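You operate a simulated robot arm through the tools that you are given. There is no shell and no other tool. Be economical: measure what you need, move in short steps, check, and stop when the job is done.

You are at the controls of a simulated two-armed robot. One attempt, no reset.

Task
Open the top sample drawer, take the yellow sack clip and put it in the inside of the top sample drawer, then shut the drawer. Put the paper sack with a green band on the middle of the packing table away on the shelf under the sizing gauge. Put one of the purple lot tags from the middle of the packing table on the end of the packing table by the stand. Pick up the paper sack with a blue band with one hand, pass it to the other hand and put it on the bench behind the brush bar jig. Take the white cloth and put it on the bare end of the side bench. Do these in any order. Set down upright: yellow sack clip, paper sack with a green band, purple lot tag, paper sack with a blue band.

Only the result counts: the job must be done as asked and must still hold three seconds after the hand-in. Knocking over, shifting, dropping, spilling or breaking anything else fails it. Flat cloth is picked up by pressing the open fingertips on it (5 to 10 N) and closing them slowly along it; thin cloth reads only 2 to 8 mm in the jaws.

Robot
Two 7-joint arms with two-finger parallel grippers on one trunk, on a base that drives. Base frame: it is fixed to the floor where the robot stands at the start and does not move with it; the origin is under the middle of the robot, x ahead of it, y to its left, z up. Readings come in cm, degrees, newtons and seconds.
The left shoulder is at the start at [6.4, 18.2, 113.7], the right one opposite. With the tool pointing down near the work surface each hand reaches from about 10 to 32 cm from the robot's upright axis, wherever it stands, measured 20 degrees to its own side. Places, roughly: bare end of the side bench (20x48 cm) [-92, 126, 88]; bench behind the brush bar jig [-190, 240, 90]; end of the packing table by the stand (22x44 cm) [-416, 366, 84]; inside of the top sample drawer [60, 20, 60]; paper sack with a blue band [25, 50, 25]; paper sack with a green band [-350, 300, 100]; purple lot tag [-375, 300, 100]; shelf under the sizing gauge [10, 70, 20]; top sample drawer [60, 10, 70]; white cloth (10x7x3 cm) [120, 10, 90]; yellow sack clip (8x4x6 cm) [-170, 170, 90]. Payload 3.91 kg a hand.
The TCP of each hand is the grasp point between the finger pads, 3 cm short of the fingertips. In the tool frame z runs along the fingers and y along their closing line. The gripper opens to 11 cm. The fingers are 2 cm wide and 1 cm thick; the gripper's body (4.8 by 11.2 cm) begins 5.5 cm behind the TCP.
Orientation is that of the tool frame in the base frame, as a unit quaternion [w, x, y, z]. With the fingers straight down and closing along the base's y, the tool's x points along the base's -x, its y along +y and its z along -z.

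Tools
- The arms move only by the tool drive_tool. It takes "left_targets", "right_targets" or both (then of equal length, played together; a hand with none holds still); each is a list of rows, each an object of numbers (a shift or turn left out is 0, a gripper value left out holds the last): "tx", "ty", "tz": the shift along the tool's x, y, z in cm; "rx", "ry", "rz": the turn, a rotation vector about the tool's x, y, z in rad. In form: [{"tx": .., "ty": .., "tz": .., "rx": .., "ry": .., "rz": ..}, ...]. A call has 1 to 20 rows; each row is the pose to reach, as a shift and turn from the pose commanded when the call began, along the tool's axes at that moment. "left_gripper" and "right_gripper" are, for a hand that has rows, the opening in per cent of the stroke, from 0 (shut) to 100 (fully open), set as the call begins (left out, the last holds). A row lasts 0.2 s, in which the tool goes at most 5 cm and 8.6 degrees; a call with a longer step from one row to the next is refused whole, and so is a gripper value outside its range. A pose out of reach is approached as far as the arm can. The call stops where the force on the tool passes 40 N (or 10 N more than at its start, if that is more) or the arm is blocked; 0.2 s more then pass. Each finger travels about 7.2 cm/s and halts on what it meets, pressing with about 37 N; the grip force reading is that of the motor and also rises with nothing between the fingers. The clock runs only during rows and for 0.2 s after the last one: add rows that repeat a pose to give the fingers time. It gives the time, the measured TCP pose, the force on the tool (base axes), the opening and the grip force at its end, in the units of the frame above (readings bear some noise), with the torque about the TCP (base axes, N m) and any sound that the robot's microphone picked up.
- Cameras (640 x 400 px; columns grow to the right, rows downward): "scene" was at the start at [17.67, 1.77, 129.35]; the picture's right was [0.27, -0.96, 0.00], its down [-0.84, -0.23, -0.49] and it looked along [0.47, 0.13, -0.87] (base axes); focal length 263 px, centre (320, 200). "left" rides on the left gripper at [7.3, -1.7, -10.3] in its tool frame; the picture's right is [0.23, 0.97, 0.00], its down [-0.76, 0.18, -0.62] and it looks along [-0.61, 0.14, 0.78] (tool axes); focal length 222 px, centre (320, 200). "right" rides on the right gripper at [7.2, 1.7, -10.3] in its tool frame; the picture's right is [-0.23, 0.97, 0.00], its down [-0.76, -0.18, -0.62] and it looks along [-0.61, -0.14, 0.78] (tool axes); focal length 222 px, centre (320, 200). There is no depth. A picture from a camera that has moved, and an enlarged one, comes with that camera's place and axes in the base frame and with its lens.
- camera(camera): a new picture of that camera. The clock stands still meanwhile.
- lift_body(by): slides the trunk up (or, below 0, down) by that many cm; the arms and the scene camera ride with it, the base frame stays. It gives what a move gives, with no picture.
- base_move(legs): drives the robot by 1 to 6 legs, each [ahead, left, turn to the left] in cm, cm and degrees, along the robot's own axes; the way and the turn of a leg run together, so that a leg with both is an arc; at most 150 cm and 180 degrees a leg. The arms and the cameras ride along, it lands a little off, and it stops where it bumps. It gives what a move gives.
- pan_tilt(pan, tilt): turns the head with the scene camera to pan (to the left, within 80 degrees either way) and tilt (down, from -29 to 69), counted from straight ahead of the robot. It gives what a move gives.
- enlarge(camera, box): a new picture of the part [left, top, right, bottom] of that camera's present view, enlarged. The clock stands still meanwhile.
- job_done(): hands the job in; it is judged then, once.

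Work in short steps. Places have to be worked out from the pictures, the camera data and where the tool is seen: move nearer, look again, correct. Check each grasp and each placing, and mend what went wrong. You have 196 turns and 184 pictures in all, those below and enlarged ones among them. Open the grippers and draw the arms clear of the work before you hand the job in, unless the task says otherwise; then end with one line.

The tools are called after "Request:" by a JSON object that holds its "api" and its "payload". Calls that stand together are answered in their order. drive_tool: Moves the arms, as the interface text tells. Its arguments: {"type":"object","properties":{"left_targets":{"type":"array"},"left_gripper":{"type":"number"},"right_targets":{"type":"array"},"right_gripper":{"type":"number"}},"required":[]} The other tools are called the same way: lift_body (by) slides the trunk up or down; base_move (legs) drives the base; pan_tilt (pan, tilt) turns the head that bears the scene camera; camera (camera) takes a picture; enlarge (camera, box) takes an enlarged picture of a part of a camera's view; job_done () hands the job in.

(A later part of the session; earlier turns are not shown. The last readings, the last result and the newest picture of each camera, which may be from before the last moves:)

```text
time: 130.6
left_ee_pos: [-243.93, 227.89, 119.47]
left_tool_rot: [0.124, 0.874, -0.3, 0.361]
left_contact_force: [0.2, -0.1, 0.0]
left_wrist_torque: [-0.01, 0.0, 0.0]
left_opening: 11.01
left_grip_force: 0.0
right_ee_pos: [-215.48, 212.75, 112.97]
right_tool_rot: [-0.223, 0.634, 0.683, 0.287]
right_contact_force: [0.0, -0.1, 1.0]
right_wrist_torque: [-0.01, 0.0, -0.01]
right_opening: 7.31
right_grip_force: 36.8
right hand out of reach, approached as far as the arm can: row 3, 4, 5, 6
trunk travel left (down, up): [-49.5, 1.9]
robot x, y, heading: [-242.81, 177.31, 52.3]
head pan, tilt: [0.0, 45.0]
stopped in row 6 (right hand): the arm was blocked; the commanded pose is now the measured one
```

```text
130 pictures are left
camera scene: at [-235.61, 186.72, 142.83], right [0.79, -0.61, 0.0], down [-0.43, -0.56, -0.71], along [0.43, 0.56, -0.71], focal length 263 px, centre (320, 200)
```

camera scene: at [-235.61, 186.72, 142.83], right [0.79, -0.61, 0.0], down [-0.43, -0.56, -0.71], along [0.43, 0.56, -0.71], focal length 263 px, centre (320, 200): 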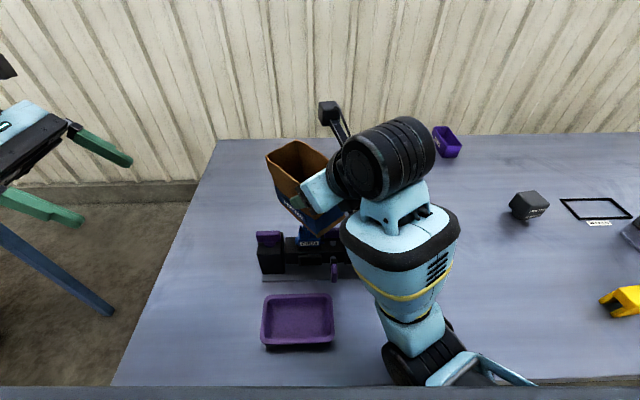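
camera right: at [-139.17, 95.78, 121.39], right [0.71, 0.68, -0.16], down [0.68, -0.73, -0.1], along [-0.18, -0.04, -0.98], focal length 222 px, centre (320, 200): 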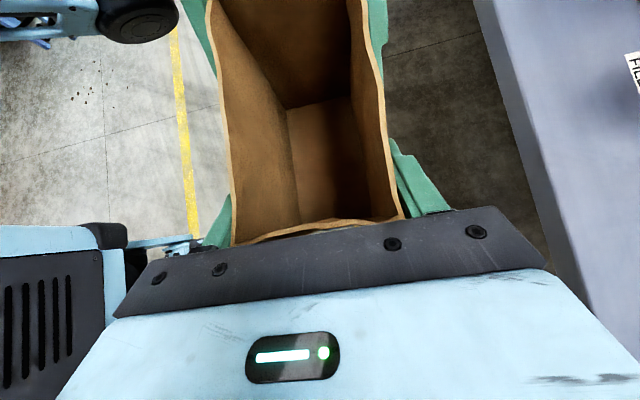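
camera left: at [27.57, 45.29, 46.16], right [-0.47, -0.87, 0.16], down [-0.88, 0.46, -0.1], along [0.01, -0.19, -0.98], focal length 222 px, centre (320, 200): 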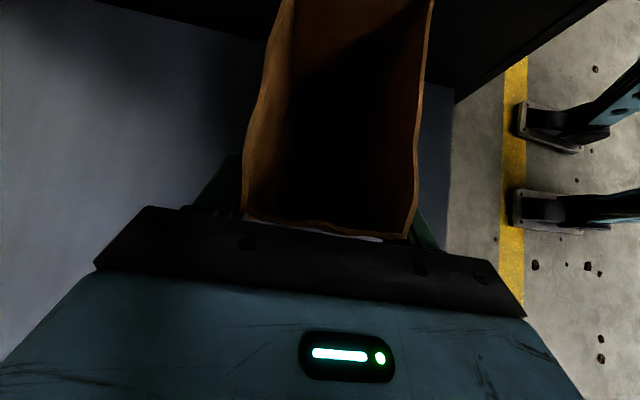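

The wrist ran out of room close to the body. I raise the hand, then move it forward before finishing the yaw.

Request:
{"api": "drive_tool", "payload": {"right_targets": [{"tx": 2.2, "ty": 0.4, "tz": -2.4}, {"tx": 4.4, "ty": 0.7, "tz": -4.8}, {"tx": 6.0, "ty": 1.0, "tz": -6.6}]}}

Request:
{"api": "camera", "payload": {"camera": "scene"}}

```text
time: 131.4
left_ee_pos: [-243.9, 227.88, 119.43]
left_tool_rot: [0.125, 0.874, -0.3, 0.362]
left_contact_force: [-0.2, -0.3, -0.6]
left_wrist_torque: [-0.01, -0.01, 0.01]
left_opening: 10.97
left_grip_force: 0.0
right_ee_pos: [-213.68, 216.79, 117.34]
right_tool_rot: [-0.215, 0.638, 0.68, 0.29]
right_contact_force: [0.5, 0.5, -0.3]
right_wrist_torque: [-0.01, 0.02, -0.02]
right_opening: 7.31
right_grip_force: 37.3
right hand out of reach, approached as far as the arm can: row 1, 2, 3
trunk travel left (down, up): [-49.5, 1.9]
robot x, y, heading: [-242.99, 177.33, 52.0]
head pan, tilt: [0.0, 45.0]
```

```text
129 pictures are left
camera scene: at [-235.61, 186.78, 142.83], right [0.79, -0.61, 0.0], down [-0.43, -0.56, -0.71], along [0.43, 0.56, -0.71], focal length 263 px, centre (320, 200)
```

scene: 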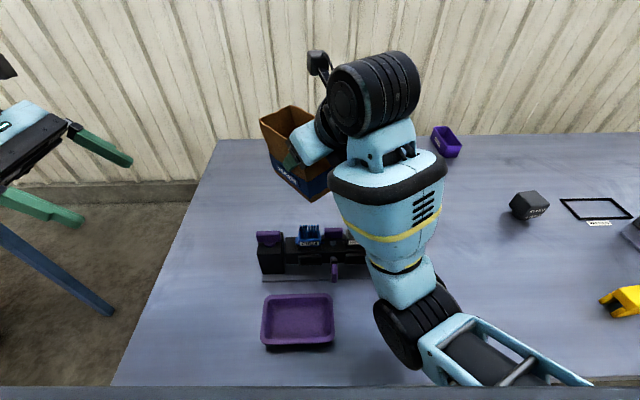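

The sack is raised. Now extend forward ~22 cm over and beyond the jig, levelling the 7° tilt on the way.

Request:
{"api": "drive_tool", "payload": {"right_targets": [{"tx": 1.6, "ty": 2.8, "tz": 1.9, "rx": 0.014, "ry": 0.009, "rz": 0.014}, {"tx": 3.2, "ty": 5.7, "tz": 3.8, "rx": 0.028, "ry": 0.018, "rz": 0.028}, {"tx": 4.8, "ty": 8.5, "tz": 5.7, "rx": 0.042, "ry": 0.027, "rz": 0.042}, {"tx": 6.4, "ty": 11.3, "tz": 7.6, "rx": 0.056, "ry": 0.036, "rz": 0.056}, {"tx": 8, "ty": 14.2, "tz": 9.5, "rx": 0.07, "ry": 0.045, "rz": 0.07}, {"tx": 9.65, "ty": 17, "tz": 11.4, "rx": 0.084, "ry": 0.054, "rz": 0.084}]}}

Request:
{"api": "camera", "payload": {"camera": "scene"}}

Request:
{"api": "camera", "payload": {"camera": "right"}}

```text
time: 132.8
left_ee_pos: [-243.82, 227.96, 119.49]
left_tool_rot: [0.125, 0.874, -0.299, 0.362]
left_contact_force: [0.1, -0.4, -0.4]
left_wrist_torque: [0.02, -0.04, 0.02]
left_opening: 11.0
left_grip_force: 0.1
right_ee_pos: [-198.26, 232.74, 117.97]
right_tool_rot: [-0.283, 0.642, 0.661, 0.266]
right_contact_force: [-0.2, -0.1, 0.4]
right_wrist_torque: [-0.01, 0.02, 0.04]
right_opening: 7.34
right_grip_force: 37.4
trunk travel left (down, up): [-49.5, 1.9]
robot x, y, heading: [-242.89, 177.17, 52.1]
head pan, tilt: [0.0, 45.0]
```

```text
128 pictures are left
camera scene: at [-235.65, 186.81, 142.83], right [0.79, -0.61, 0.0], down [-0.43, -0.56, -0.71], along [0.43, 0.56, -0.71], focal length 263 px, centre (320, 200)
```

scene: 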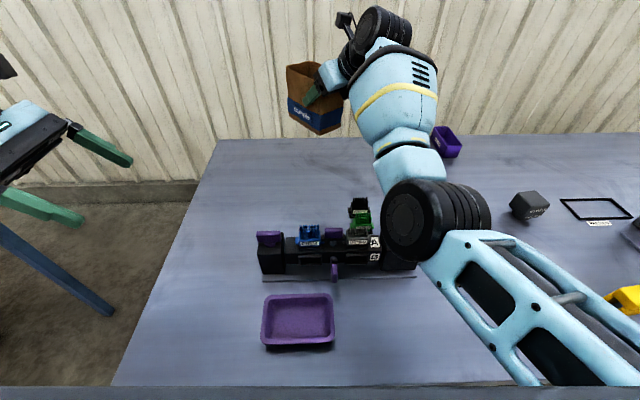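

```text
127 pictures are left
camera right: at [-196.38, 230.4, 130.55], right [0.98, -0.13, -0.17], down [-0.15, -0.98, -0.11], along [-0.16, 0.13, -0.98], focal length 222 px, centre (320, 200)
```

right: 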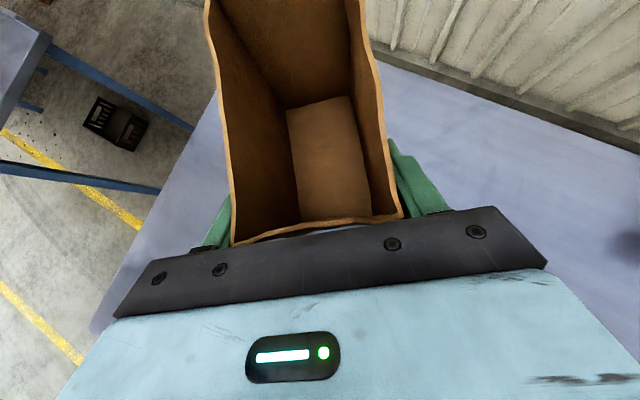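

Sack is well behind the jig (n≈65). I descend 12 cm with the arm and check forearm clearance over the jig.

Request:
{"api": "drive_tool", "payload": {"right_targets": [{"tx": -1.4, "tz": 1.4}, {"tx": -2.8, "tz": 2.8}, {"tx": -4.2, "tz": 4.2}, {"tx": -5.6, "tz": 5.6}, {"tx": -7, "tz": 7}, {"tx": -8.5, "tz": 8.5}]}}

Request:
{"api": "camera", "payload": {"camera": "scene"}}

Request:
{"api": "camera", "payload": {"camera": "left"}}

```text
time: 134.4
left_ee_pos: [-243.95, 227.98, 119.4]
left_tool_rot: [0.125, 0.874, -0.299, 0.362]
left_contact_force: [0.3, 0.4, 0.8]
left_wrist_torque: [0.01, 0.02, 0.01]
left_opening: 11.0
left_grip_force: 0.0
right_ee_pos: [-195.27, 231.72, 106.73]
right_tool_rot: [-0.271, 0.654, 0.65, 0.277]
right_contact_force: [0.0, -1.1, -0.7]
right_wrist_torque: [-0.04, -0.01, -0.01]
right_opening: 7.28
right_grip_force: 37.1
trunk travel left (down, up): [-49.5, 1.9]
robot x, y, heading: [-242.53, 177.3, 52.1]
head pan, tilt: [0.0, 45.0]
stopped in row 6 (right hand): the arm was blocked; the commanded pose is now the measured one
```

```text
126 pictures are left
camera scene: at [-235.6, 186.75, 142.83], right [0.79, -0.61, 0.0], down [-0.43, -0.56, -0.71], along [0.43, 0.56, -0.71], focal length 263 px, centre (320, 200)
```

scene: 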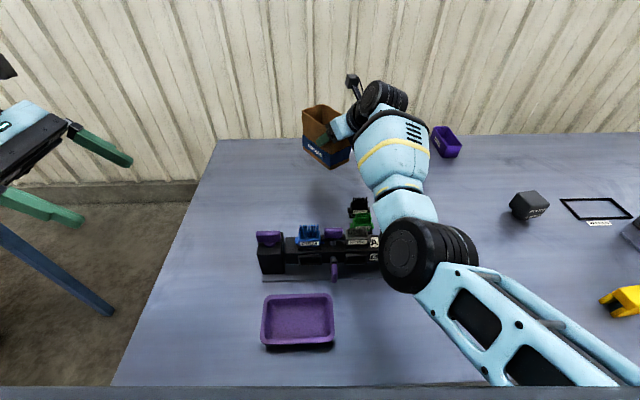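

```text
125 pictures are left
camera left: at [-244.39, 230.61, 131.77], right [-0.47, -0.87, 0.16], down [-0.88, 0.46, -0.1], along [0.01, -0.19, -0.98], focal length 222 px, centre (320, 200)
```

left: 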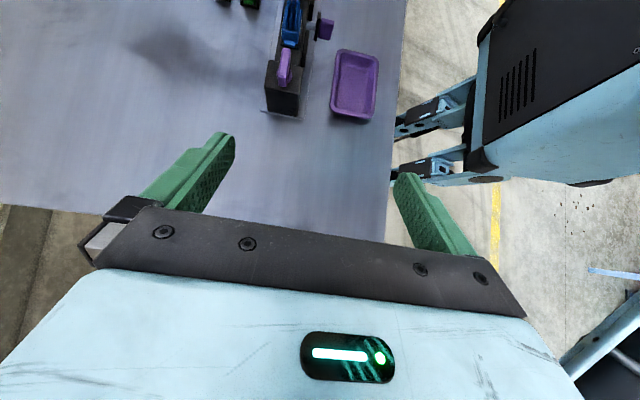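

The descent was blocked—probably the low elbow near the jig's right block. I raise again, and look closely at the jig.

Request:
{"api": "drive_tool", "payload": {"right_targets": [{"tx": 2, "tz": -2}, {"tx": 4, "tz": -4}, {"tx": 6, "tz": -6}, {"tx": 8.5, "tz": -8.5}]}}

Request:
{"api": "enlarge", "payload": {"camera": "scene", "box": [220, 160, 460, 310]}}

```text
time: 135.4
left_ee_pos: [-244.08, 227.81, 119.32]
left_tool_rot: [0.125, 0.874, -0.3, 0.362]
left_contact_force: [-0.4, 0.8, -0.3]
left_wrist_torque: [0.01, 0.01, -0.02]
left_opening: 10.99
left_grip_force: 0.1
right_ee_pos: [-194.5, 231.24, 118.11]
right_tool_rot: [-0.266, 0.66, 0.646, 0.278]
right_contact_force: [-0.7, -1.2, 0.0]
right_wrist_torque: [0.0, -0.03, 0.02]
right_opening: 7.3
right_grip_force: 37.5
trunk travel left (down, up): [-49.5, 1.9]
robot x, y, heading: [-242.76, 177.3, 51.9]
head pan, tilt: [0.0, 45.0]
```

```text
2.67 times, centred on (340, 235) of scene
camera zoom: at [-235.67, 186.72, 142.84], right [0.79, -0.61, 0.0], down [-0.43, -0.56, -0.71], along [0.43, 0.56, -0.71], focal length 701 px, centre (267, 107)
```

zoom: 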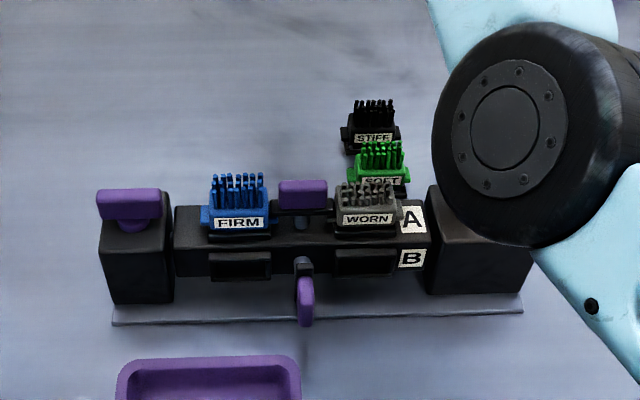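

The loose green and black brushes stand behind the jig at t≈-290, and the elbow hangs over the right block. I shift the base 26 cm right so the elbow is right of the jig, then check.

Request:
{"api": "base_move", "payload": {"legs": [[0, -26, 0]]}}

Request:
{"api": "camera", "payload": {"camera": "scene"}}

```text
time: 138.3
left_ee_pos: [-223.36, 211.96, 119.26]
left_tool_rot: [0.125, 0.874, -0.3, 0.361]
left_contact_force: [0.3, 1.1, -0.4]
left_wrist_torque: [0.01, -0.02, -0.07]
left_opening: 11.02
left_grip_force: 0.1
right_ee_pos: [-173.95, 215.12, 118.52]
right_tool_rot: [-0.268, 0.658, 0.646, 0.279]
right_contact_force: [0.5, -0.1, -0.4]
right_wrist_torque: [-0.03, -0.02, 0.0]
right_opening: 7.29
right_grip_force: 37.1
trunk travel left (down, up): [-49.5, 1.9]
robot x, y, heading: [-222.24, 161.16, 52.0]
head pan, tilt: [0.0, 45.0]
```

```text
123 pictures are left
camera scene: at [-215.05, 170.74, 142.83], right [0.79, -0.62, 0.0], down [-0.43, -0.56, -0.71], along [0.43, 0.56, -0.71], focal length 263 px, centre (320, 200)
```

scene: 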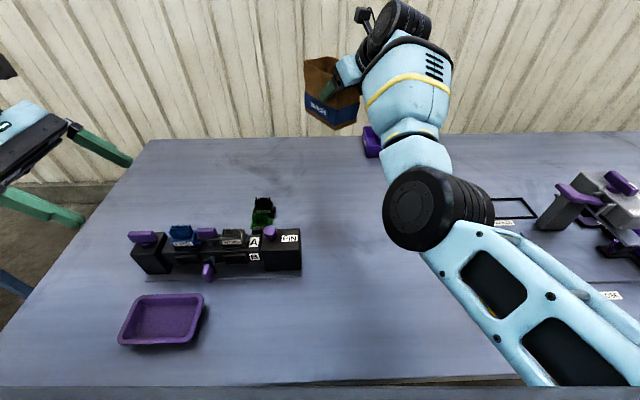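

Jig is intact. Shift base 6 left and move the hand ~16 cm left, keeping height.

Request:
{"api": "base_move", "payload": {"legs": [[0, 6, 0]]}}

Request:
{"api": "drive_tool", "payload": {"right_targets": [{"tx": 1.5, "ty": -3.6, "tz": 1.45}, {"tx": 3, "ty": -7.2, "tz": 2.9}, {"tx": 4.5, "ty": -10.8, "tz": 4.35}, {"tx": 5.9, "ty": -14.3, "tz": 5.8}]}}

Request:
{"api": "camera", "payload": {"camera": "scene"}}

```text
time: 139.5
left_ee_pos: [-228.02, 215.63, 119.44]
left_tool_rot: [0.125, 0.874, -0.3, 0.362]
left_contact_force: [-0.2, 0.8, -0.2]
left_wrist_torque: [-0.01, 0.02, 0.01]
left_opening: 10.99
left_grip_force: 0.0
right_ee_pos: [-178.29, 218.79, 118.6]
right_tool_rot: [-0.267, 0.659, 0.644, 0.28]
right_contact_force: [-1.0, 0.0, -0.4]
right_wrist_torque: [0.0, 0.01, -0.01]
right_opening: 7.27
right_grip_force: 37.0
trunk travel left (down, up): [-49.5, 1.9]
robot x, y, heading: [-226.89, 164.92, 51.7]
head pan, tilt: [0.0, 45.0]
```

```text
time: 140.7
left_ee_pos: [-227.9, 215.49, 119.33]
left_tool_rot: [0.126, 0.874, -0.3, 0.36]
left_contact_force: [0.3, -0.8, -0.4]
left_wrist_torque: [0.0, 0.0, 0.01]
left_opening: 11.0
left_grip_force: 0.1
right_ee_pos: [-188.19, 226.27, 119.12]
right_tool_rot: [-0.267, 0.678, 0.622, 0.287]
right_contact_force: [0.8, 0.4, -0.2]
right_wrist_torque: [0.04, 0.03, 0.03]
right_opening: 7.27
right_grip_force: 37.0
trunk travel left (down, up): [-49.5, 1.9]
robot x, y, heading: [-227.12, 165.1, 51.7]
head pan, tilt: [0.0, 45.0]
stopped in row 4 (right hand): the arm was blocked; the commanded pose is now the measured one
```

```text
122 pictures are left
camera scene: at [-219.67, 174.4, 142.82], right [0.79, -0.62, 0.0], down [-0.44, -0.56, -0.71], along [0.43, 0.56, -0.71], focal length 263 px, centre (320, 200)
```

scene: 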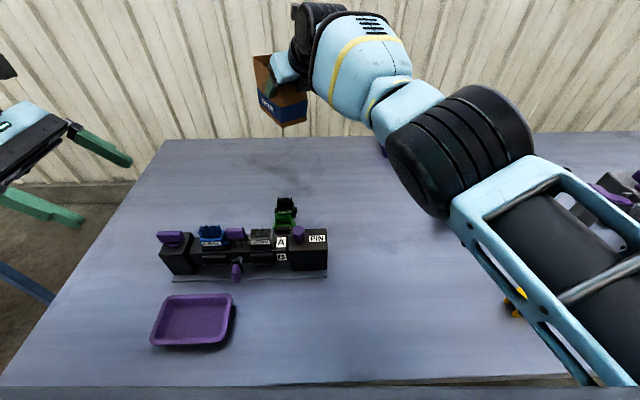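

Elbow is now well right/high of the jig, the sack is level with centre ≈ n 66, t -290, behind the jig and clear of the loose brushes. Descend with the arm in steps.

Request:
{"api": "drive_tool", "payload": {"right_targets": [{"tx": -1.45, "tz": 1.4}, {"tx": -2.9, "tz": 2.8}, {"tx": -4.3, "tz": 4.2}, {"tx": -5.8, "tz": 5.5}, {"tx": -7.2, "tz": 6.9}, {"tx": -8.65, "tz": 8.3}]}}

Request:
{"api": "camera", "payload": {"camera": "scene"}}

```text
time: 142.1
left_ee_pos: [-228.02, 215.6, 119.37]
left_tool_rot: [0.126, 0.873, -0.3, 0.362]
left_contact_force: [-0.2, 0.2, 0.3]
left_wrist_torque: [-0.02, 0.02, 0.01]
left_opening: 11.0
left_grip_force: 0.1
right_ee_pos: [-187.4, 226.31, 107.22]
right_tool_rot: [-0.265, 0.68, 0.619, 0.29]
right_contact_force: [0.1, 0.3, -0.8]
right_wrist_torque: [-0.01, -0.01, 0.0]
right_opening: 7.31
right_grip_force: 36.6
trunk travel left (down, up): [-49.5, 1.9]
robot x, y, heading: [-227.07, 165.12, 52.0]
head pan, tilt: [0.0, 45.0]
```

```text
121 pictures are left
camera scene: at [-219.71, 174.42, 142.82], right [0.79, -0.62, 0.0], down [-0.44, -0.56, -0.71], along [0.43, 0.56, -0.71], focal length 263 px, centre (320, 200)
```

scene: 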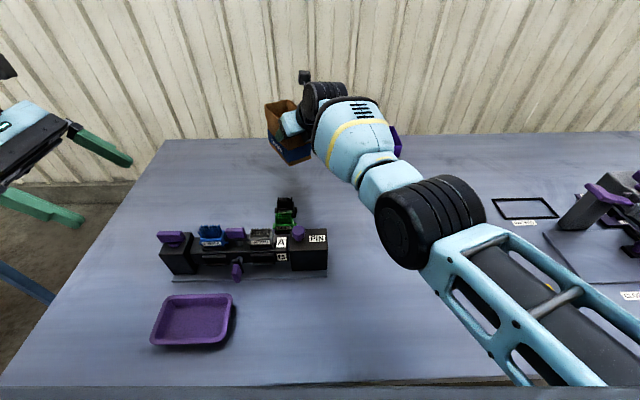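

Good clearance. Continue down 9 cm, then slowly to contact.

Request:
{"api": "drive_tool", "payload": {"right_targets": [{"tx": -1.45, "tz": 1.4}, {"tx": -2.9, "tz": 2.8}, {"tx": -4.3, "tz": 4.2}, {"tx": -5.8, "tz": 5.5}, {"tx": -6.5, "tz": 6.2}]}}

Request:
{"api": "camera", "payload": {"camera": "scene"}}

```text
time: 143.3
left_ee_pos: [-228.14, 215.62, 119.23]
left_tool_rot: [0.125, 0.874, -0.3, 0.362]
left_contact_force: [-0.6, 0.2, 0.5]
left_wrist_torque: [-0.02, -0.01, -0.05]
left_opening: 11.0
left_grip_force: 0.0
right_ee_pos: [-187.16, 225.32, 98.58]
right_tool_rot: [-0.263, 0.681, 0.617, 0.293]
right_contact_force: [-0.1, -0.3, -0.5]
right_wrist_torque: [-0.04, 0.01, -0.01]
right_opening: 7.32
right_grip_force: 37.1
right hand out of reach, approached as far as the arm can: row 3, 4, 5
trunk travel left (down, up): [-49.5, 1.9]
robot x, y, heading: [-226.79, 164.81, 52.2]
head pan, tilt: [0.0, 45.0]
```

```text
120 pictures are left
camera scene: at [-219.77, 174.39, 142.83], right [0.79, -0.62, 0.0], down [-0.43, -0.56, -0.71], along [0.44, 0.56, -0.71], focal length 263 px, centre (320, 200)
```

scene: 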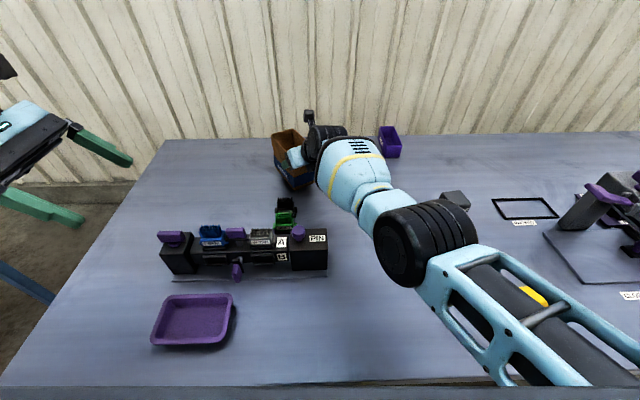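

Arm at reach limit at z 98.6; I finish the last ~2 cm with the trunk.

Request:
{"api": "lift_body", "payload": {"by": -1.5}}

Request:
{"api": "enlarge", "payload": {"camera": "scene", "box": [230, 100, 390, 200]}}

```text
time: 143.9
left_ee_pos: [-227.96, 215.6, 117.9]
left_tool_rot: [0.125, 0.874, -0.3, 0.362]
left_contact_force: [-0.3, 0.3, -0.2]
left_wrist_torque: [-0.01, -0.01, 0.01]
left_opening: 10.99
left_grip_force: 0.0
right_ee_pos: [-185.81, 224.93, 97.54]
right_tool_rot: [-0.259, 0.684, 0.613, 0.298]
right_contact_force: [-0.2, 0.5, -0.2]
right_wrist_torque: [-0.01, 0.03, 0.02]
right_opening: 7.32
right_grip_force: 37.1
trunk travel left (down, up): [-48.0, 3.4]
robot x, y, heading: [-227.06, 165.27, 52.2]
head pan, tilt: [0.0, 45.0]
```

```text
4.00 times, centred on (310, 150) of scene
camera zoom: at [-218.63, 175.84, 141.11], right [0.79, -0.62, 0.0], down [-0.43, -0.56, -0.71], along [0.44, 0.56, -0.71], focal length 1051 px, centre (360, 400)
```

zoom: 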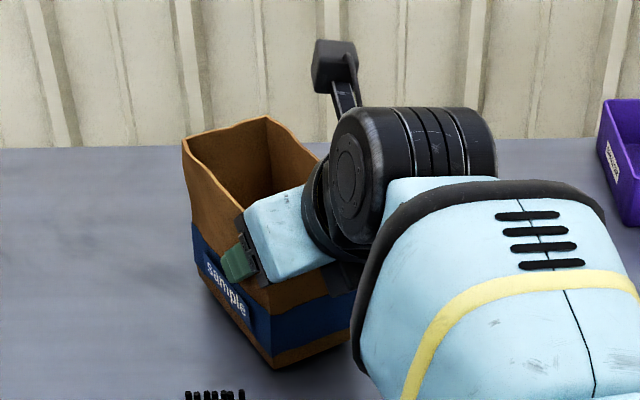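

Request:
{"api": "lift_body", "payload": {"by": -0.8}}

Request:
{"api": "enlarge", "payload": {"camera": "scene", "box": [230, 100, 390, 200]}}

```text
time: 144.5
left_ee_pos: [-228.03, 215.56, 117.21]
left_tool_rot: [0.126, 0.873, -0.301, 0.361]
left_contact_force: [0.6, 1.0, 0.0]
left_wrist_torque: [-0.02, 0.01, -0.01]
left_opening: 11.03
left_grip_force: 0.0
right_ee_pos: [-185.64, 225.06, 96.86]
right_tool_rot: [-0.259, 0.684, 0.612, 0.3]
right_contact_force: [-1.5, 0.9, 5.3]
right_wrist_torque: [-0.12, 0.29, 0.03]
right_opening: 7.32
right_grip_force: 36.8
trunk travel left (down, up): [-47.2, 4.2]
robot x, y, heading: [-227.05, 165.2, 51.7]
head pan, tilt: [0.0, 45.0]
```

```text
4.00 times, centred on (310, 150) of scene
camera zoom: at [-218.09, 176.53, 140.14], right [0.79, -0.62, 0.0], down [-0.43, -0.56, -0.71], along [0.43, 0.56, -0.71], focal length 1051 px, centre (360, 400)
```

zoom: 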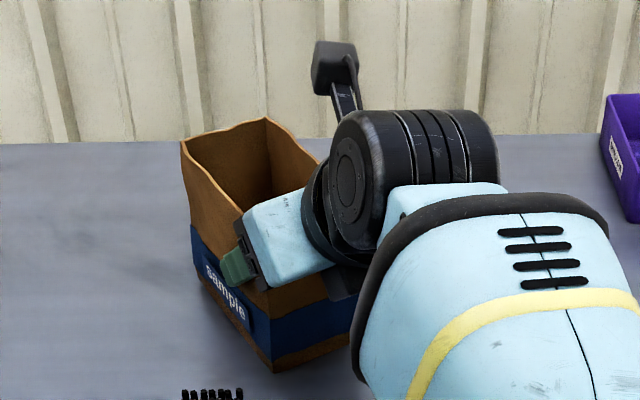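

Contact (5 N). A touch lower, then open and withdraw along the tool axis.

Request:
{"api": "lift_body", "payload": {"by": -0.3}}

Request:
{"api": "drive_tool", "payload": {"right_targets": [{"tz": 0}, {"tz": 0}, {"tz": 0}, {"tz": 0}], "right_gripper": 100}}

Request:
{"api": "drive_tool", "payload": {"right_targets": [{"tz": -3}, {"tz": -6}, {"tz": -9}, {"tz": -13}]}}

Request:
{"api": "camera", "payload": {"camera": "scene"}}

Request:
{"api": "camera", "payload": {"camera": "right"}}

```text
time: 145.0
left_ee_pos: [-228.07, 215.49, 116.97]
left_tool_rot: [0.124, 0.874, -0.301, 0.362]
left_contact_force: [-0.1, -0.4, 0.1]
left_wrist_torque: [0.02, 0.0, -0.03]
left_opening: 10.96
left_grip_force: 0.1
right_ee_pos: [-185.72, 225.02, 96.89]
right_tool_rot: [-0.258, 0.682, 0.613, 0.303]
right_contact_force: [0.8, 1.1, 21.4]
right_wrist_torque: [-0.32, 0.64, 0.0]
right_opening: 7.31
right_grip_force: 37.1
trunk travel left (down, up): [-46.9, 4.5]
robot x, y, heading: [-227.22, 164.95, 52.0]
head pan, tilt: [0.0, 45.0]
```

```text
time: 146.2
left_ee_pos: [-227.96, 215.57, 116.78]
left_tool_rot: [0.125, 0.874, -0.3, 0.361]
left_contact_force: [-0.4, 0.0, 0.3]
left_wrist_torque: [0.03, 0.0, 0.03]
left_opening: 10.97
left_grip_force: 0.1
right_ee_pos: [-185.41, 224.63, 95.66]
right_tool_rot: [-0.254, 0.686, 0.613, 0.297]
right_contact_force: [-0.2, 0.6, 0.3]
right_wrist_torque: [-0.04, 0.0, 0.0]
right_opening: 11.0
right_grip_force: 0.2
trunk travel left (down, up): [-46.9, 4.5]
robot x, y, heading: [-226.72, 165.33, 52.0]
head pan, tilt: [0.0, 45.0]
stopped in row 4 (right hand): the arm was blocked; the commanded pose is now the measured one
```

```text
time: 147.4
left_ee_pos: [-228.1, 215.61, 116.63]
left_tool_rot: [0.126, 0.874, -0.3, 0.362]
left_contact_force: [-0.2, 0.9, -0.2]
left_wrist_torque: [0.02, 0.01, 0.0]
left_opening: 11.02
left_grip_force: 0.0
right_ee_pos: [-182.7, 214.04, 104.94]
right_tool_rot: [-0.227, 0.696, 0.604, 0.315]
right_contact_force: [0.4, 0.3, -0.1]
right_wrist_torque: [0.0, 0.02, 0.01]
right_opening: 10.98
right_grip_force: 0.0
trunk travel left (down, up): [-46.9, 4.5]
robot x, y, heading: [-226.67, 165.02, 52.0]
head pan, tilt: [0.0, 45.0]
stopped in row 4 (right hand): the arm was blocked; the commanded pose is now the measured one
```

```text
117 pictures are left
camera scene: at [-217.86, 176.82, 139.76], right [0.79, -0.62, 0.0], down [-0.44, -0.56, -0.71], along [0.43, 0.56, -0.71], focal length 263 px, centre (320, 200)
```

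scene: 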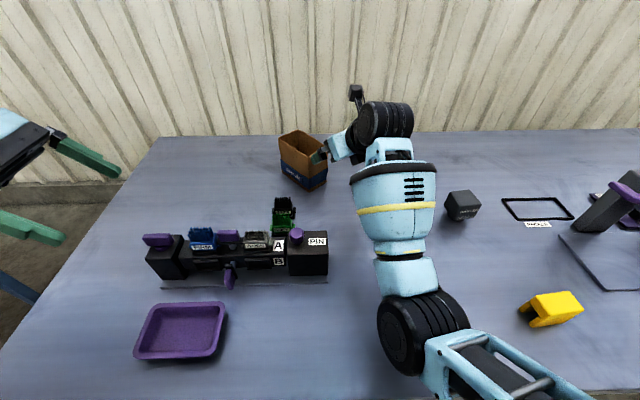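

```text
116 pictures are left
camera right: at [-182.22, 211.71, 117.69], right [0.94, -0.32, -0.1], down [-0.33, -0.93, -0.12], along [-0.06, 0.15, -0.99], focal length 222 px, centre (320, 200)
```

right: 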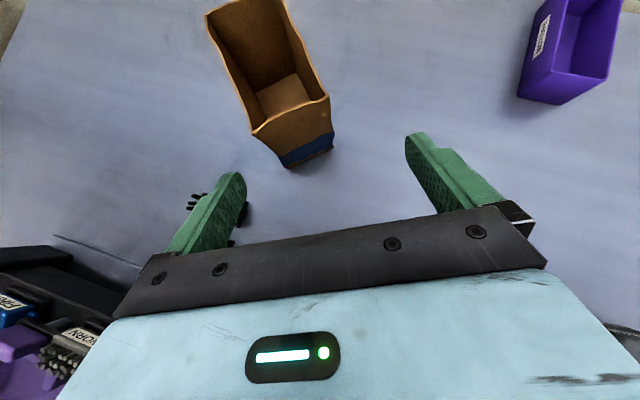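

Sack stands upright behind the jig. Raise the trunk and the hand, then back away.

Request:
{"api": "lift_body", "payload": {"by": 4.5}}

Request:
{"api": "drive_tool", "payload": {"right_targets": [{"tx": 2.1, "tz": -2.1}, {"tx": 4.2, "ty": 0.4, "tz": -4.2}, {"tx": 6.3, "ty": 0.6, "tz": -6.3}, {"tx": 8.5, "ty": 0.8, "tz": -8.4}]}}

Request:
{"api": "camera", "payload": {"camera": "scene"}}

```text
time: 148.3
left_ee_pos: [-227.93, 215.58, 121.23]
left_tool_rot: [0.127, 0.874, -0.3, 0.361]
left_contact_force: [0.6, 0.6, -1.4]
left_wrist_torque: [-0.02, 0.02, 0.0]
left_opening: 10.97
left_grip_force: 0.1
right_ee_pos: [-178.54, 212.5, 109.76]
right_tool_rot: [-0.204, 0.709, 0.589, 0.331]
right_contact_force: [-1.3, -0.4, -1.1]
right_wrist_torque: [0.01, 0.02, -0.04]
right_opening: 10.99
right_grip_force: 0.1
trunk travel left (down, up): [-51.4, 0.0]
robot x, y, heading: [-227.08, 165.3, 52.2]
head pan, tilt: [0.0, 45.0]
```

```text
time: 149.5
left_ee_pos: [-228.03, 215.51, 121.09]
left_tool_rot: [0.125, 0.874, -0.299, 0.362]
left_contact_force: [-0.2, 0.0, -0.4]
left_wrist_torque: [0.01, 0.02, 0.03]
left_opening: 10.97
left_grip_force: 0.0
right_ee_pos: [-180.19, 212.98, 120.59]
right_tool_rot: [-0.211, 0.709, 0.593, 0.318]
right_contact_force: [0.8, 0.1, 0.6]
right_wrist_torque: [0.03, 0.02, 0.03]
right_opening: 10.99
right_grip_force: 0.0
trunk travel left (down, up): [-51.4, 0.0]
robot x, y, heading: [-226.96, 165.08, 52.3]
head pan, tilt: [0.0, 45.0]
stopped in row 4 (right hand): the arm was blocked; the commanded pose is now the measured one
```

```text
115 pictures are left
camera scene: at [-221.46, 172.16, 144.68], right [0.79, -0.62, 0.0], down [-0.44, -0.56, -0.71], along [0.43, 0.56, -0.71], focal length 263 px, centre (320, 200)
```

scene: 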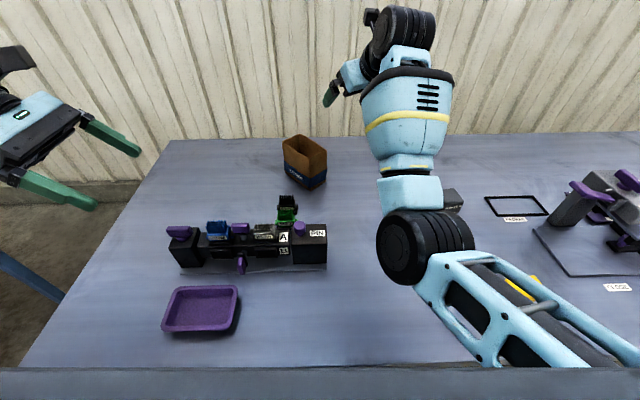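

Blue sack done. Back off 42 cm and turn the right hand back to straight-down.

Request:
{"api": "base_move", "payload": {"legs": [[-45, 0, 0]]}}

Request:
{"api": "drive_tool", "payload": {"right_targets": [{"rx": 0.055, "ry": -0.0073, "rz": -0.1304}, {"rx": 0.11, "ry": -0.0146, "rz": -0.2608}, {"rx": 0.165, "ry": -0.0219, "rz": -0.3912}, {"rx": 0.22, "ry": -0.0292, "rz": -0.5216}, {"rx": 0.275, "ry": -0.0365, "rz": -0.652}, {"rx": 0.33, "ry": -0.0438, "rz": -0.7824}, {"rx": 0.385, "ry": -0.0511, "rz": -0.9128}, {"rx": 0.44, "ry": -0.0584, "rz": -1.0432}, {"rx": 0.495, "ry": -0.0657, "rz": -1.1736}, {"rx": 0.55, "ry": -0.073, "rz": -1.304}, {"rx": 0.605, "ry": -0.0803, "rz": -1.4344}, {"rx": 0.66, "ry": -0.0876, "rz": -1.5648}, {"rx": 0.715, "ry": -0.0949, "rz": -1.6952}, {"rx": 0.77, "ry": -0.1022, "rz": -1.8256}, {"rx": 0.825, "ry": -0.1095, "rz": -1.956}, {"rx": 0.88, "ry": -0.1168, "rz": -2.0864}, {"rx": 0.935, "ry": -0.1241, "rz": -2.2168}, {"rx": 0.99, "ry": -0.1314, "rz": -2.3472}, {"rx": 1.045, "ry": -0.139, "rz": -2.477}]}}

Request:
{"api": "pan_tilt", "payload": {"pan": 60, "tilt": 25}}

Request:
{"api": "camera", "payload": {"camera": "scene"}}

```text
time: 152.2
left_ee_pos: [-256.11, 179.78, 121.23]
left_tool_rot: [0.125, 0.874, -0.298, 0.362]
left_contact_force: [-0.2, -0.7, -0.5]
left_wrist_torque: [0.03, 0.01, 0.02]
left_opening: 11.03
left_grip_force: 0.1
right_ee_pos: [-208.2, 177.47, 120.56]
right_tool_rot: [-0.212, 0.707, 0.596, 0.317]
right_contact_force: [-0.3, -0.7, 1.2]
right_wrist_torque: [-0.01, 0.01, 0.01]
right_opening: 11.0
right_grip_force: 0.1
trunk travel left (down, up): [-51.4, 0.0]
robot x, y, heading: [-254.31, 129.42, 52.1]
head pan, tilt: [0.0, 45.0]
```

```text
time: 156.2
left_ee_pos: [-255.97, 179.7, 121.54]
left_tool_rot: [0.122, 0.875, -0.299, 0.361]
left_contact_force: [-0.2, -0.8, 1.2]
left_wrist_torque: [0.05, 0.02, -0.01]
left_opening: 11.02
left_grip_force: 0.1
right_ee_pos: [-209.12, 170.84, 122.11]
right_tool_rot: [-0.001, -0.442, 0.897, 0.003]
right_contact_force: [-1.1, -0.4, -0.6]
right_wrist_torque: [0.02, -0.04, 0.0]
right_opening: 11.03
right_grip_force: 0.0
right hand out of reach, approached as far as the arm can: row 11, 12, 13, 14, 15, 16, 17, 18, 19
trunk travel left (down, up): [-51.4, 0.0]
robot x, y, heading: [-254.96, 129.4, 52.6]
head pan, tilt: [0.0, 45.0]
```

```text
time: 157.5
left_ee_pos: [-256.05, 179.78, 121.2]
left_tool_rot: [0.125, 0.874, -0.298, 0.363]
left_contact_force: [-1.2, 0.2, -0.9]
left_wrist_torque: [0.0, -0.01, 0.01]
left_opening: 11.01
left_grip_force: 0.1
right_ee_pos: [-209.37, 171.0, 122.0]
right_tool_rot: [-0.002, -0.44, 0.898, 0.003]
right_contact_force: [-0.9, 0.8, -1.0]
right_wrist_torque: [0.01, 0.03, 0.01]
right_opening: 11.0
right_grip_force: 0.0
trunk travel left (down, up): [-51.4, 0.0]
robot x, y, heading: [-254.46, 129.48, 52.1]
head pan, tilt: [60.0, 25.0]
```

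```text
114 pictures are left
camera scene: at [-257.74, 138.55, 147.74], right [0.93, 0.38, 0.0], down [0.16, -0.39, -0.91], along [-0.34, 0.84, -0.42], focal length 263 px, centre (320, 200)
```

scene: 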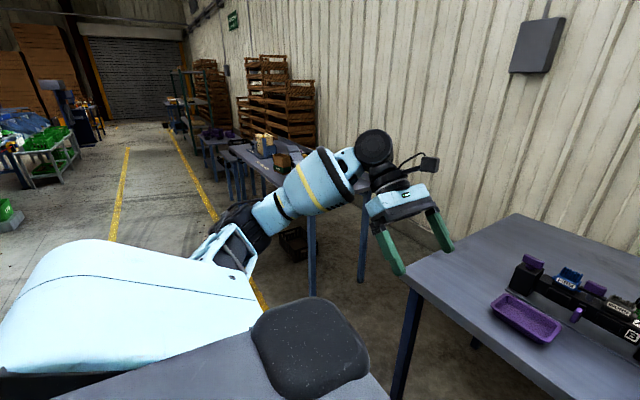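

The packing table is next further left. Retract the right hand, strafe left, and look.

Request:
{"api": "drive_tool", "payload": {"right_targets": [{"tx": 5}, {"tx": 10}, {"tx": 15}, {"tx": 20}]}}

Request:
{"api": "base_move", "payload": {"legs": [[0, 130, 0]]}}

Request:
{"api": "pan_tilt", "payload": {"pan": 30, "tilt": 25}}

Request:
{"api": "camera", "payload": {"camera": "scene"}}

```text
time: 158.5
left_ee_pos: [-256.02, 179.8, 121.22]
left_tool_rot: [0.125, 0.874, -0.299, 0.362]
left_contact_force: [0.6, 0.0, 0.0]
left_wrist_torque: [0.0, 0.0, 0.0]
left_opening: 10.99
left_grip_force: 0.1
right_ee_pos: [-209.13, 170.92, 122.08]
right_tool_rot: [0.0, -0.44, 0.898, 0.0]
right_contact_force: [-0.6, 0.9, 1.2]
right_wrist_torque: [0.02, -0.02, -0.02]
right_opening: 11.04
right_grip_force: 0.0
right hand out of reach, approached as far as the arm can: row 1, 2, 3, 4
trunk travel left (down, up): [-51.4, 0.0]
robot x, y, heading: [-254.61, 129.24, 52.2]
head pan, tilt: [60.0, 25.0]
```

```text
time: 170.1
left_ee_pos: [-359.69, 259.03, 121.38]
left_tool_rot: [0.123, 0.876, -0.295, 0.362]
left_contact_force: [0.2, 0.5, -0.4]
left_wrist_torque: [0.0, -0.01, -0.02]
left_opening: 10.98
left_grip_force: 0.1
right_ee_pos: [-312.78, 250.56, 122.0]
right_tool_rot: [0.0, -0.444, 0.896, 0.0]
right_contact_force: [0.7, 0.6, 0.4]
right_wrist_torque: [0.01, 0.0, 0.03]
right_opening: 11.03
right_grip_force: 0.2
trunk travel left (down, up): [-51.4, 0.0]
robot x, y, heading: [-357.74, 208.27, 52.5]
head pan, tilt: [60.0, 25.0]
```

```text
time: 171.1
left_ee_pos: [-359.6, 259.06, 121.18]
left_tool_rot: [0.123, 0.875, -0.294, 0.363]
left_contact_force: [0.6, 0.0, 0.3]
left_wrist_torque: [-0.02, -0.03, 0.02]
left_opening: 11.0
left_grip_force: 0.1
right_ee_pos: [-312.79, 250.63, 121.94]
right_tool_rot: [0.0, -0.444, 0.896, 0.0]
right_contact_force: [0.6, 0.7, -0.1]
right_wrist_torque: [0.0, 0.01, 0.01]
right_opening: 11.01
right_grip_force: 0.0
trunk travel left (down, up): [-51.4, 0.0]
robot x, y, heading: [-358.02, 208.58, 52.7]
head pan, tilt: [30.0, 25.0]
```

```text
113 pictures are left
camera scene: at [-356.34, 218.34, 147.74], right [0.99, -0.13, 0.0], down [-0.05, -0.42, -0.91], along [0.11, 0.9, -0.42], focal length 263 px, centre (320, 200)
```

scene: 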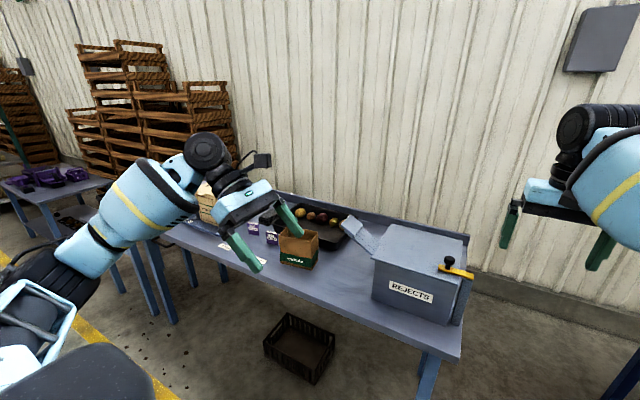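

Green-banded sack is at ≈[-355,299.5]; the tags lie left of it. I strafe 34 cm more left and look again closer.

Request:
{"api": "base_move", "payload": {"legs": [[0, 34, -0.5]]}}

Request:
{"api": "pan_tilt", "payload": {"pan": 0, "tilt": 35}}

Request:
{"api": "camera", "payload": {"camera": "scene"}}

```text
time: 174.7
left_ee_pos: [-386.59, 279.77, 121.21]
left_tool_rot: [0.123, 0.875, -0.296, 0.362]
left_contact_force: [0.3, 0.3, 0.4]
left_wrist_torque: [-0.02, -0.02, 0.01]
left_opening: 11.02
left_grip_force: 0.1
right_ee_pos: [-339.69, 271.12, 122.04]
right_tool_rot: [0.0, -0.443, 0.897, 0.0]
right_contact_force: [0.1, 0.7, 0.6]
right_wrist_torque: [0.02, 0.03, -0.02]
right_opening: 11.0
right_grip_force: 0.1
trunk travel left (down, up): [-51.4, 0.0]
robot x, y, heading: [-384.99, 229.4, 52.4]
head pan, tilt: [30.0, 25.0]
```

```text
time: 175.6
left_ee_pos: [-386.45, 279.75, 121.25]
left_tool_rot: [0.123, 0.875, -0.297, 0.362]
left_contact_force: [1.2, 0.6, 1.1]
left_wrist_torque: [0.02, -0.03, -0.01]
left_opening: 11.0
left_grip_force: 0.0
right_ee_pos: [-339.67, 271.02, 121.97]
right_tool_rot: [0.0, -0.442, 0.897, 0.0]
right_contact_force: [0.3, -0.1, 0.0]
right_wrist_torque: [-0.01, 0.03, 0.0]
right_opening: 11.01
right_grip_force: 0.0
trunk travel left (down, up): [-51.4, 0.0]
robot x, y, heading: [-385.36, 229.5, 52.6]
head pan, tilt: [0.0, 35.0]
```

```text
112 pictures are left
camera scene: at [-379.26, 236.93, 146.17], right [0.79, -0.61, 0.0], down [-0.35, -0.45, -0.82], along [0.5, 0.65, -0.57], focal length 263 px, centre (320, 200)
```

scene: 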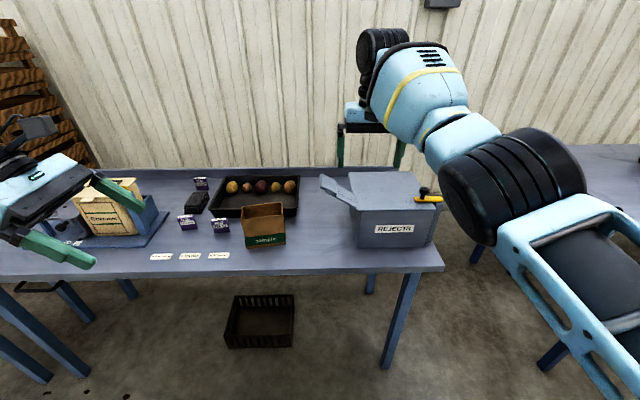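

Request:
{"api": "enlarge", "payload": {"camera": "scene", "box": [80, 150, 320, 300]}}

```text
2.67 times, centred on (200, 225) of scene
camera zoom: at [-379.26, 236.93, 146.17], right [0.79, -0.61, 0.0], down [-0.35, -0.45, -0.82], along [0.5, 0.65, -0.57], focal length 701 px, centre (640, 133)
```

zoom: 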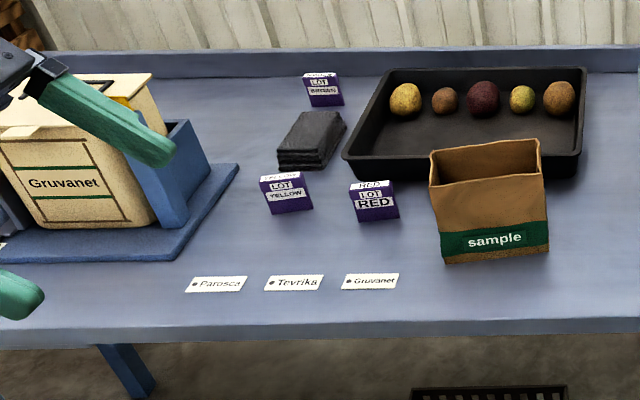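

Three lot tags (use YELLOW or RED), green sack yawed ~13°, centre ≈[-353.4,301]. First tuck the right hand to the side, yaw the left hand 13° to match the sack, then approach 28 cm.

Request:
{"api": "drive_tool", "payload": {"right_targets": [{"tx": 1, "ty": -3.5, "tz": 2}, {"tx": 3, "ty": -7, "tz": 4}, {"tx": 5.5, "ty": -10.5, "tz": 6}, {"tx": 8, "ty": -14, "tz": 8}, {"tx": 11, "ty": -17.5, "tz": 10}, {"tx": 14, "ty": -21, "tz": 12}, {"tx": 17, "ty": -24.5, "tz": 13}, {"tx": 20, "ty": -27, "tz": 14}, {"tx": 23, "ty": -30, "tz": 14}, {"tx": 26, "ty": -30, "tz": 14}], "left_targets": [{"rx": 0.08, "rz": -0.08}, {"rx": 0.158, "rz": -0.158}, {"rx": 0.158, "rz": -0.158}, {"rx": 0.158, "rz": -0.158}, {"rx": 0.158, "rz": -0.158}, {"rx": 0.158, "rz": -0.158}, {"rx": 0.158, "rz": -0.158}, {"rx": 0.158, "rz": -0.158}, {"rx": 0.158, "rz": -0.158}, {"rx": 0.158, "rz": -0.158}]}}

Request:
{"api": "base_move", "payload": {"legs": [[28, 0, 0]]}}

Request:
{"api": "pan_tilt", "payload": {"pan": 10, "tilt": 45}}

Request:
{"api": "camera", "payload": {"camera": "scene"}}

Request:
{"api": "camera", "payload": {"camera": "left"}}

```text
refused: row 5 steps farther than a row can; nothing moved
```

```text
time: 177.6
left_ee_pos: [-369.36, 301.89, 121.28]
left_tool_rot: [0.124, 0.874, -0.298, 0.362]
left_contact_force: [-1.0, 0.3, 0.0]
left_wrist_torque: [-0.03, 0.02, -0.01]
left_opening: 10.98
left_grip_force: 0.2
right_ee_pos: [-322.54, 293.08, 122.03]
right_tool_rot: [0.001, -0.441, 0.897, -0.001]
right_contact_force: [-0.3, -0.3, 0.6]
right_wrist_torque: [-0.07, -0.01, -0.01]
right_opening: 10.97
right_grip_force: 0.0
trunk travel left (down, up): [-51.4, 0.0]
robot x, y, heading: [-368.06, 251.51, 52.3]
head pan, tilt: [0.0, 35.0]
```

```text
time: 178.3
left_ee_pos: [-369.36, 301.93, 121.27]
left_tool_rot: [0.124, 0.875, -0.298, 0.362]
left_contact_force: [-1.0, 0.0, 0.6]
left_wrist_torque: [0.03, 0.0, -0.01]
left_opening: 11.01
left_grip_force: 0.0
right_ee_pos: [-322.5, 293.09, 121.99]
right_tool_rot: [-0.001, -0.441, 0.898, 0.0]
right_contact_force: [0.8, 0.2, -0.1]
right_wrist_torque: [0.01, 0.02, -0.01]
right_opening: 11.0
right_grip_force: 0.1
trunk travel left (down, up): [-51.4, 0.0]
robot x, y, heading: [-367.56, 251.43, 52.5]
head pan, tilt: [10.0, 45.0]
```

```text
110 pictures are left
camera scene: at [-363.76, 259.32, 144.68], right [0.89, -0.46, 0.0], down [-0.33, -0.63, -0.71], along [0.33, 0.63, -0.71], focal length 263 px, centre (320, 200)
```

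scene: 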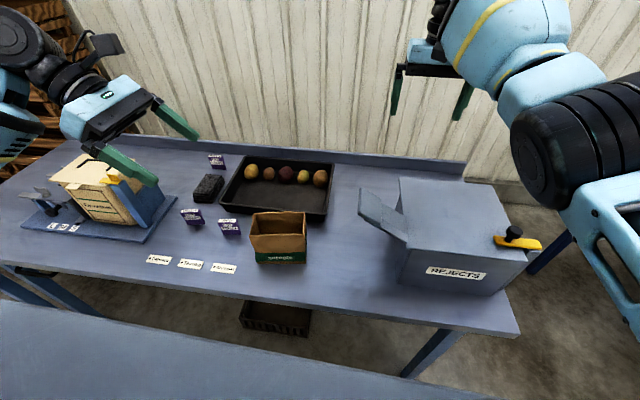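

```text
109 pictures are left
camera left: at [-369.82, 304.61, 133.65], right [-0.47, -0.87, 0.16], down [-0.88, 0.46, -0.1], along [0.01, -0.19, -0.98], focal length 222 px, centre (320, 200)
```

left: 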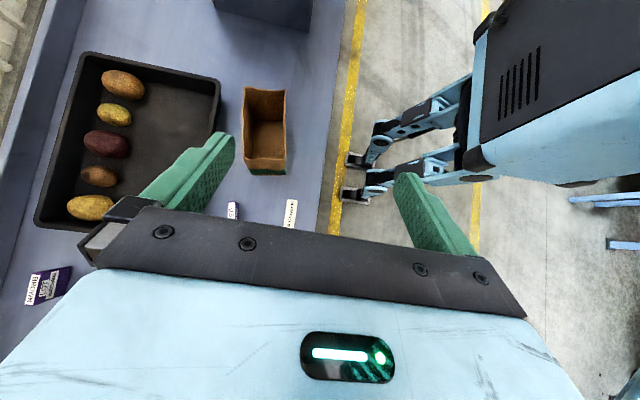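

Views put the green sack top centre at ≈[-353.3,300,~96]. Yaw left hand 11° and move to the pre-grasp pose left-above it.

Request:
{"api": "drive_tool", "payload": {"left_targets": [{"rx": 0.07, "rz": -0.07, "tx": -2, "ty": -1, "tz": 2.2}, {"rx": 0.141, "rz": -0.141, "tx": -4.2, "ty": -2, "tz": 4.4}, {"rx": 0.141, "rz": -0.141, "tx": -6.4, "ty": -3, "tz": 6.6}, {"rx": 0.141, "rz": -0.141, "tx": -8.5, "ty": -4, "tz": 8.9}, {"rx": 0.141, "rz": -0.141, "tx": -10.6, "ty": -5, "tz": 11.1}, {"rx": 0.141, "rz": -0.141, "tx": -12.6, "ty": -5.4, "tz": 13.3}]}}

Request:
{"api": "camera", "payload": {"camera": "left"}}

Request:
{"api": "camera", "payload": {"camera": "scene"}}

```text
time: 179.7
left_ee_pos: [-365.62, 305.81, 102.89]
left_tool_rot: [0.087, 0.9, -0.209, 0.372]
left_contact_force: [-0.4, 0.0, 0.5]
left_wrist_torque: [-0.01, -0.01, -0.05]
left_opening: 11.0
left_grip_force: 0.1
right_ee_pos: [-322.43, 293.06, 122.03]
right_tool_rot: [0.0, -0.441, 0.897, 0.0]
right_contact_force: [0.4, -0.9, -0.3]
right_wrist_torque: [-0.02, 0.01, -0.01]
right_opening: 11.01
right_grip_force: 0.0
trunk travel left (down, up): [-51.4, 0.0]
robot x, y, heading: [-367.97, 251.29, 52.4]
head pan, tilt: [10.0, 45.0]
```

```text
108 pictures are left
camera left: at [-366.71, 308.3, 115.3], right [-0.29, -0.94, 0.16], down [-0.96, 0.27, -0.1], along [0.05, -0.18, -0.98], focal length 222 px, centre (320, 200)
```

left: 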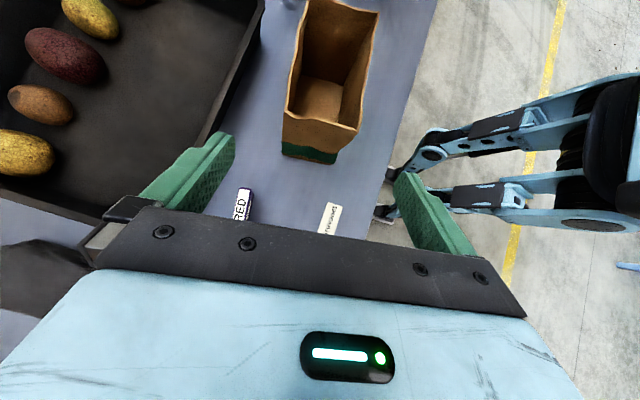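

```text
107 pictures are left
camera scene: at [-363.78, 259.33, 144.68], right [0.89, -0.46, 0.0], down [-0.33, -0.63, -0.71], along [0.33, 0.63, -0.71], focal length 263 px, centre (320, 200)
```

scene: 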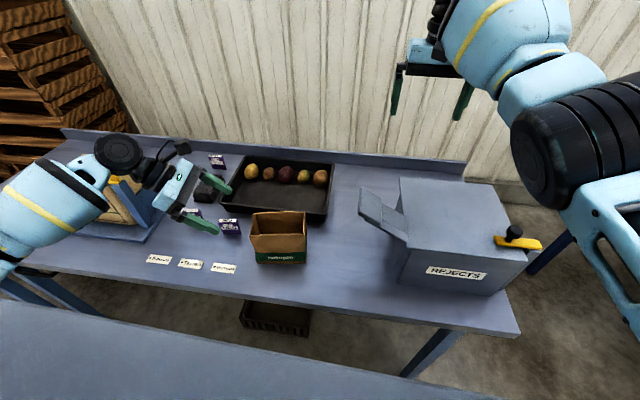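

Matches the earlier good pre-grasp view. Advance 14 cm.

Request:
{"api": "drive_tool", "payload": {"left_targets": [{"tz": 3.5}, {"tz": 7}, {"tz": 10.5}, {"tz": 14}]}}

Request:
{"api": "camera", "payload": {"camera": "left"}}

Request:
{"api": "enlarge", "payload": {"camera": "scene", "box": [180, 160, 340, 280]}}

```text
time: 180.7
left_ee_pos: [-356.89, 301.39, 92.99]
left_tool_rot: [0.088, 0.9, -0.209, 0.372]
left_contact_force: [0.0, 0.2, 0.0]
left_wrist_torque: [-0.01, 0.06, 0.01]
left_opening: 10.98
left_grip_force: 0.2
right_ee_pos: [-322.46, 293.08, 121.92]
right_tool_rot: [0.0, -0.442, 0.897, 0.0]
right_contact_force: [-0.3, 0.1, 0.5]
right_wrist_torque: [-0.01, 0.01, 0.0]
right_opening: 11.02
right_grip_force: 0.1
trunk travel left (down, up): [-51.4, 0.0]
robot x, y, heading: [-368.17, 251.26, 52.2]
head pan, tilt: [10.0, 45.0]
```

```text
106 pictures are left
camera left: at [-357.74, 303.84, 105.36], right [-0.29, -0.94, 0.16], down [-0.96, 0.27, -0.1], along [0.05, -0.18, -0.98], focal length 222 px, centre (320, 200)
```

left: 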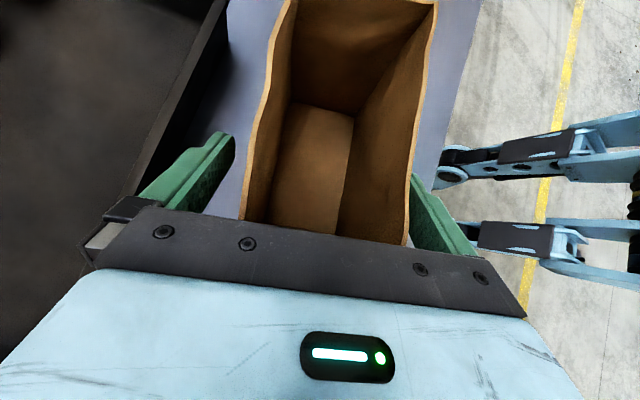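

```text
3.33 times, centred on (260, 220) of scene
camera zoom: at [-363.7, 259.3, 144.68], right [0.89, -0.46, 0.0], down [-0.33, -0.63, -0.71], along [0.33, 0.63, -0.71], focal length 876 px, centre (520, 133)
```

zoom: 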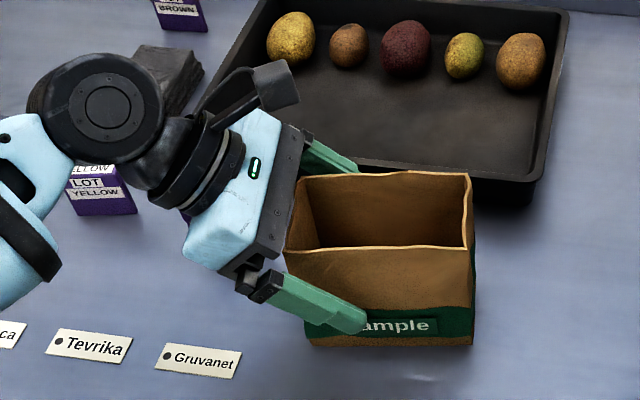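

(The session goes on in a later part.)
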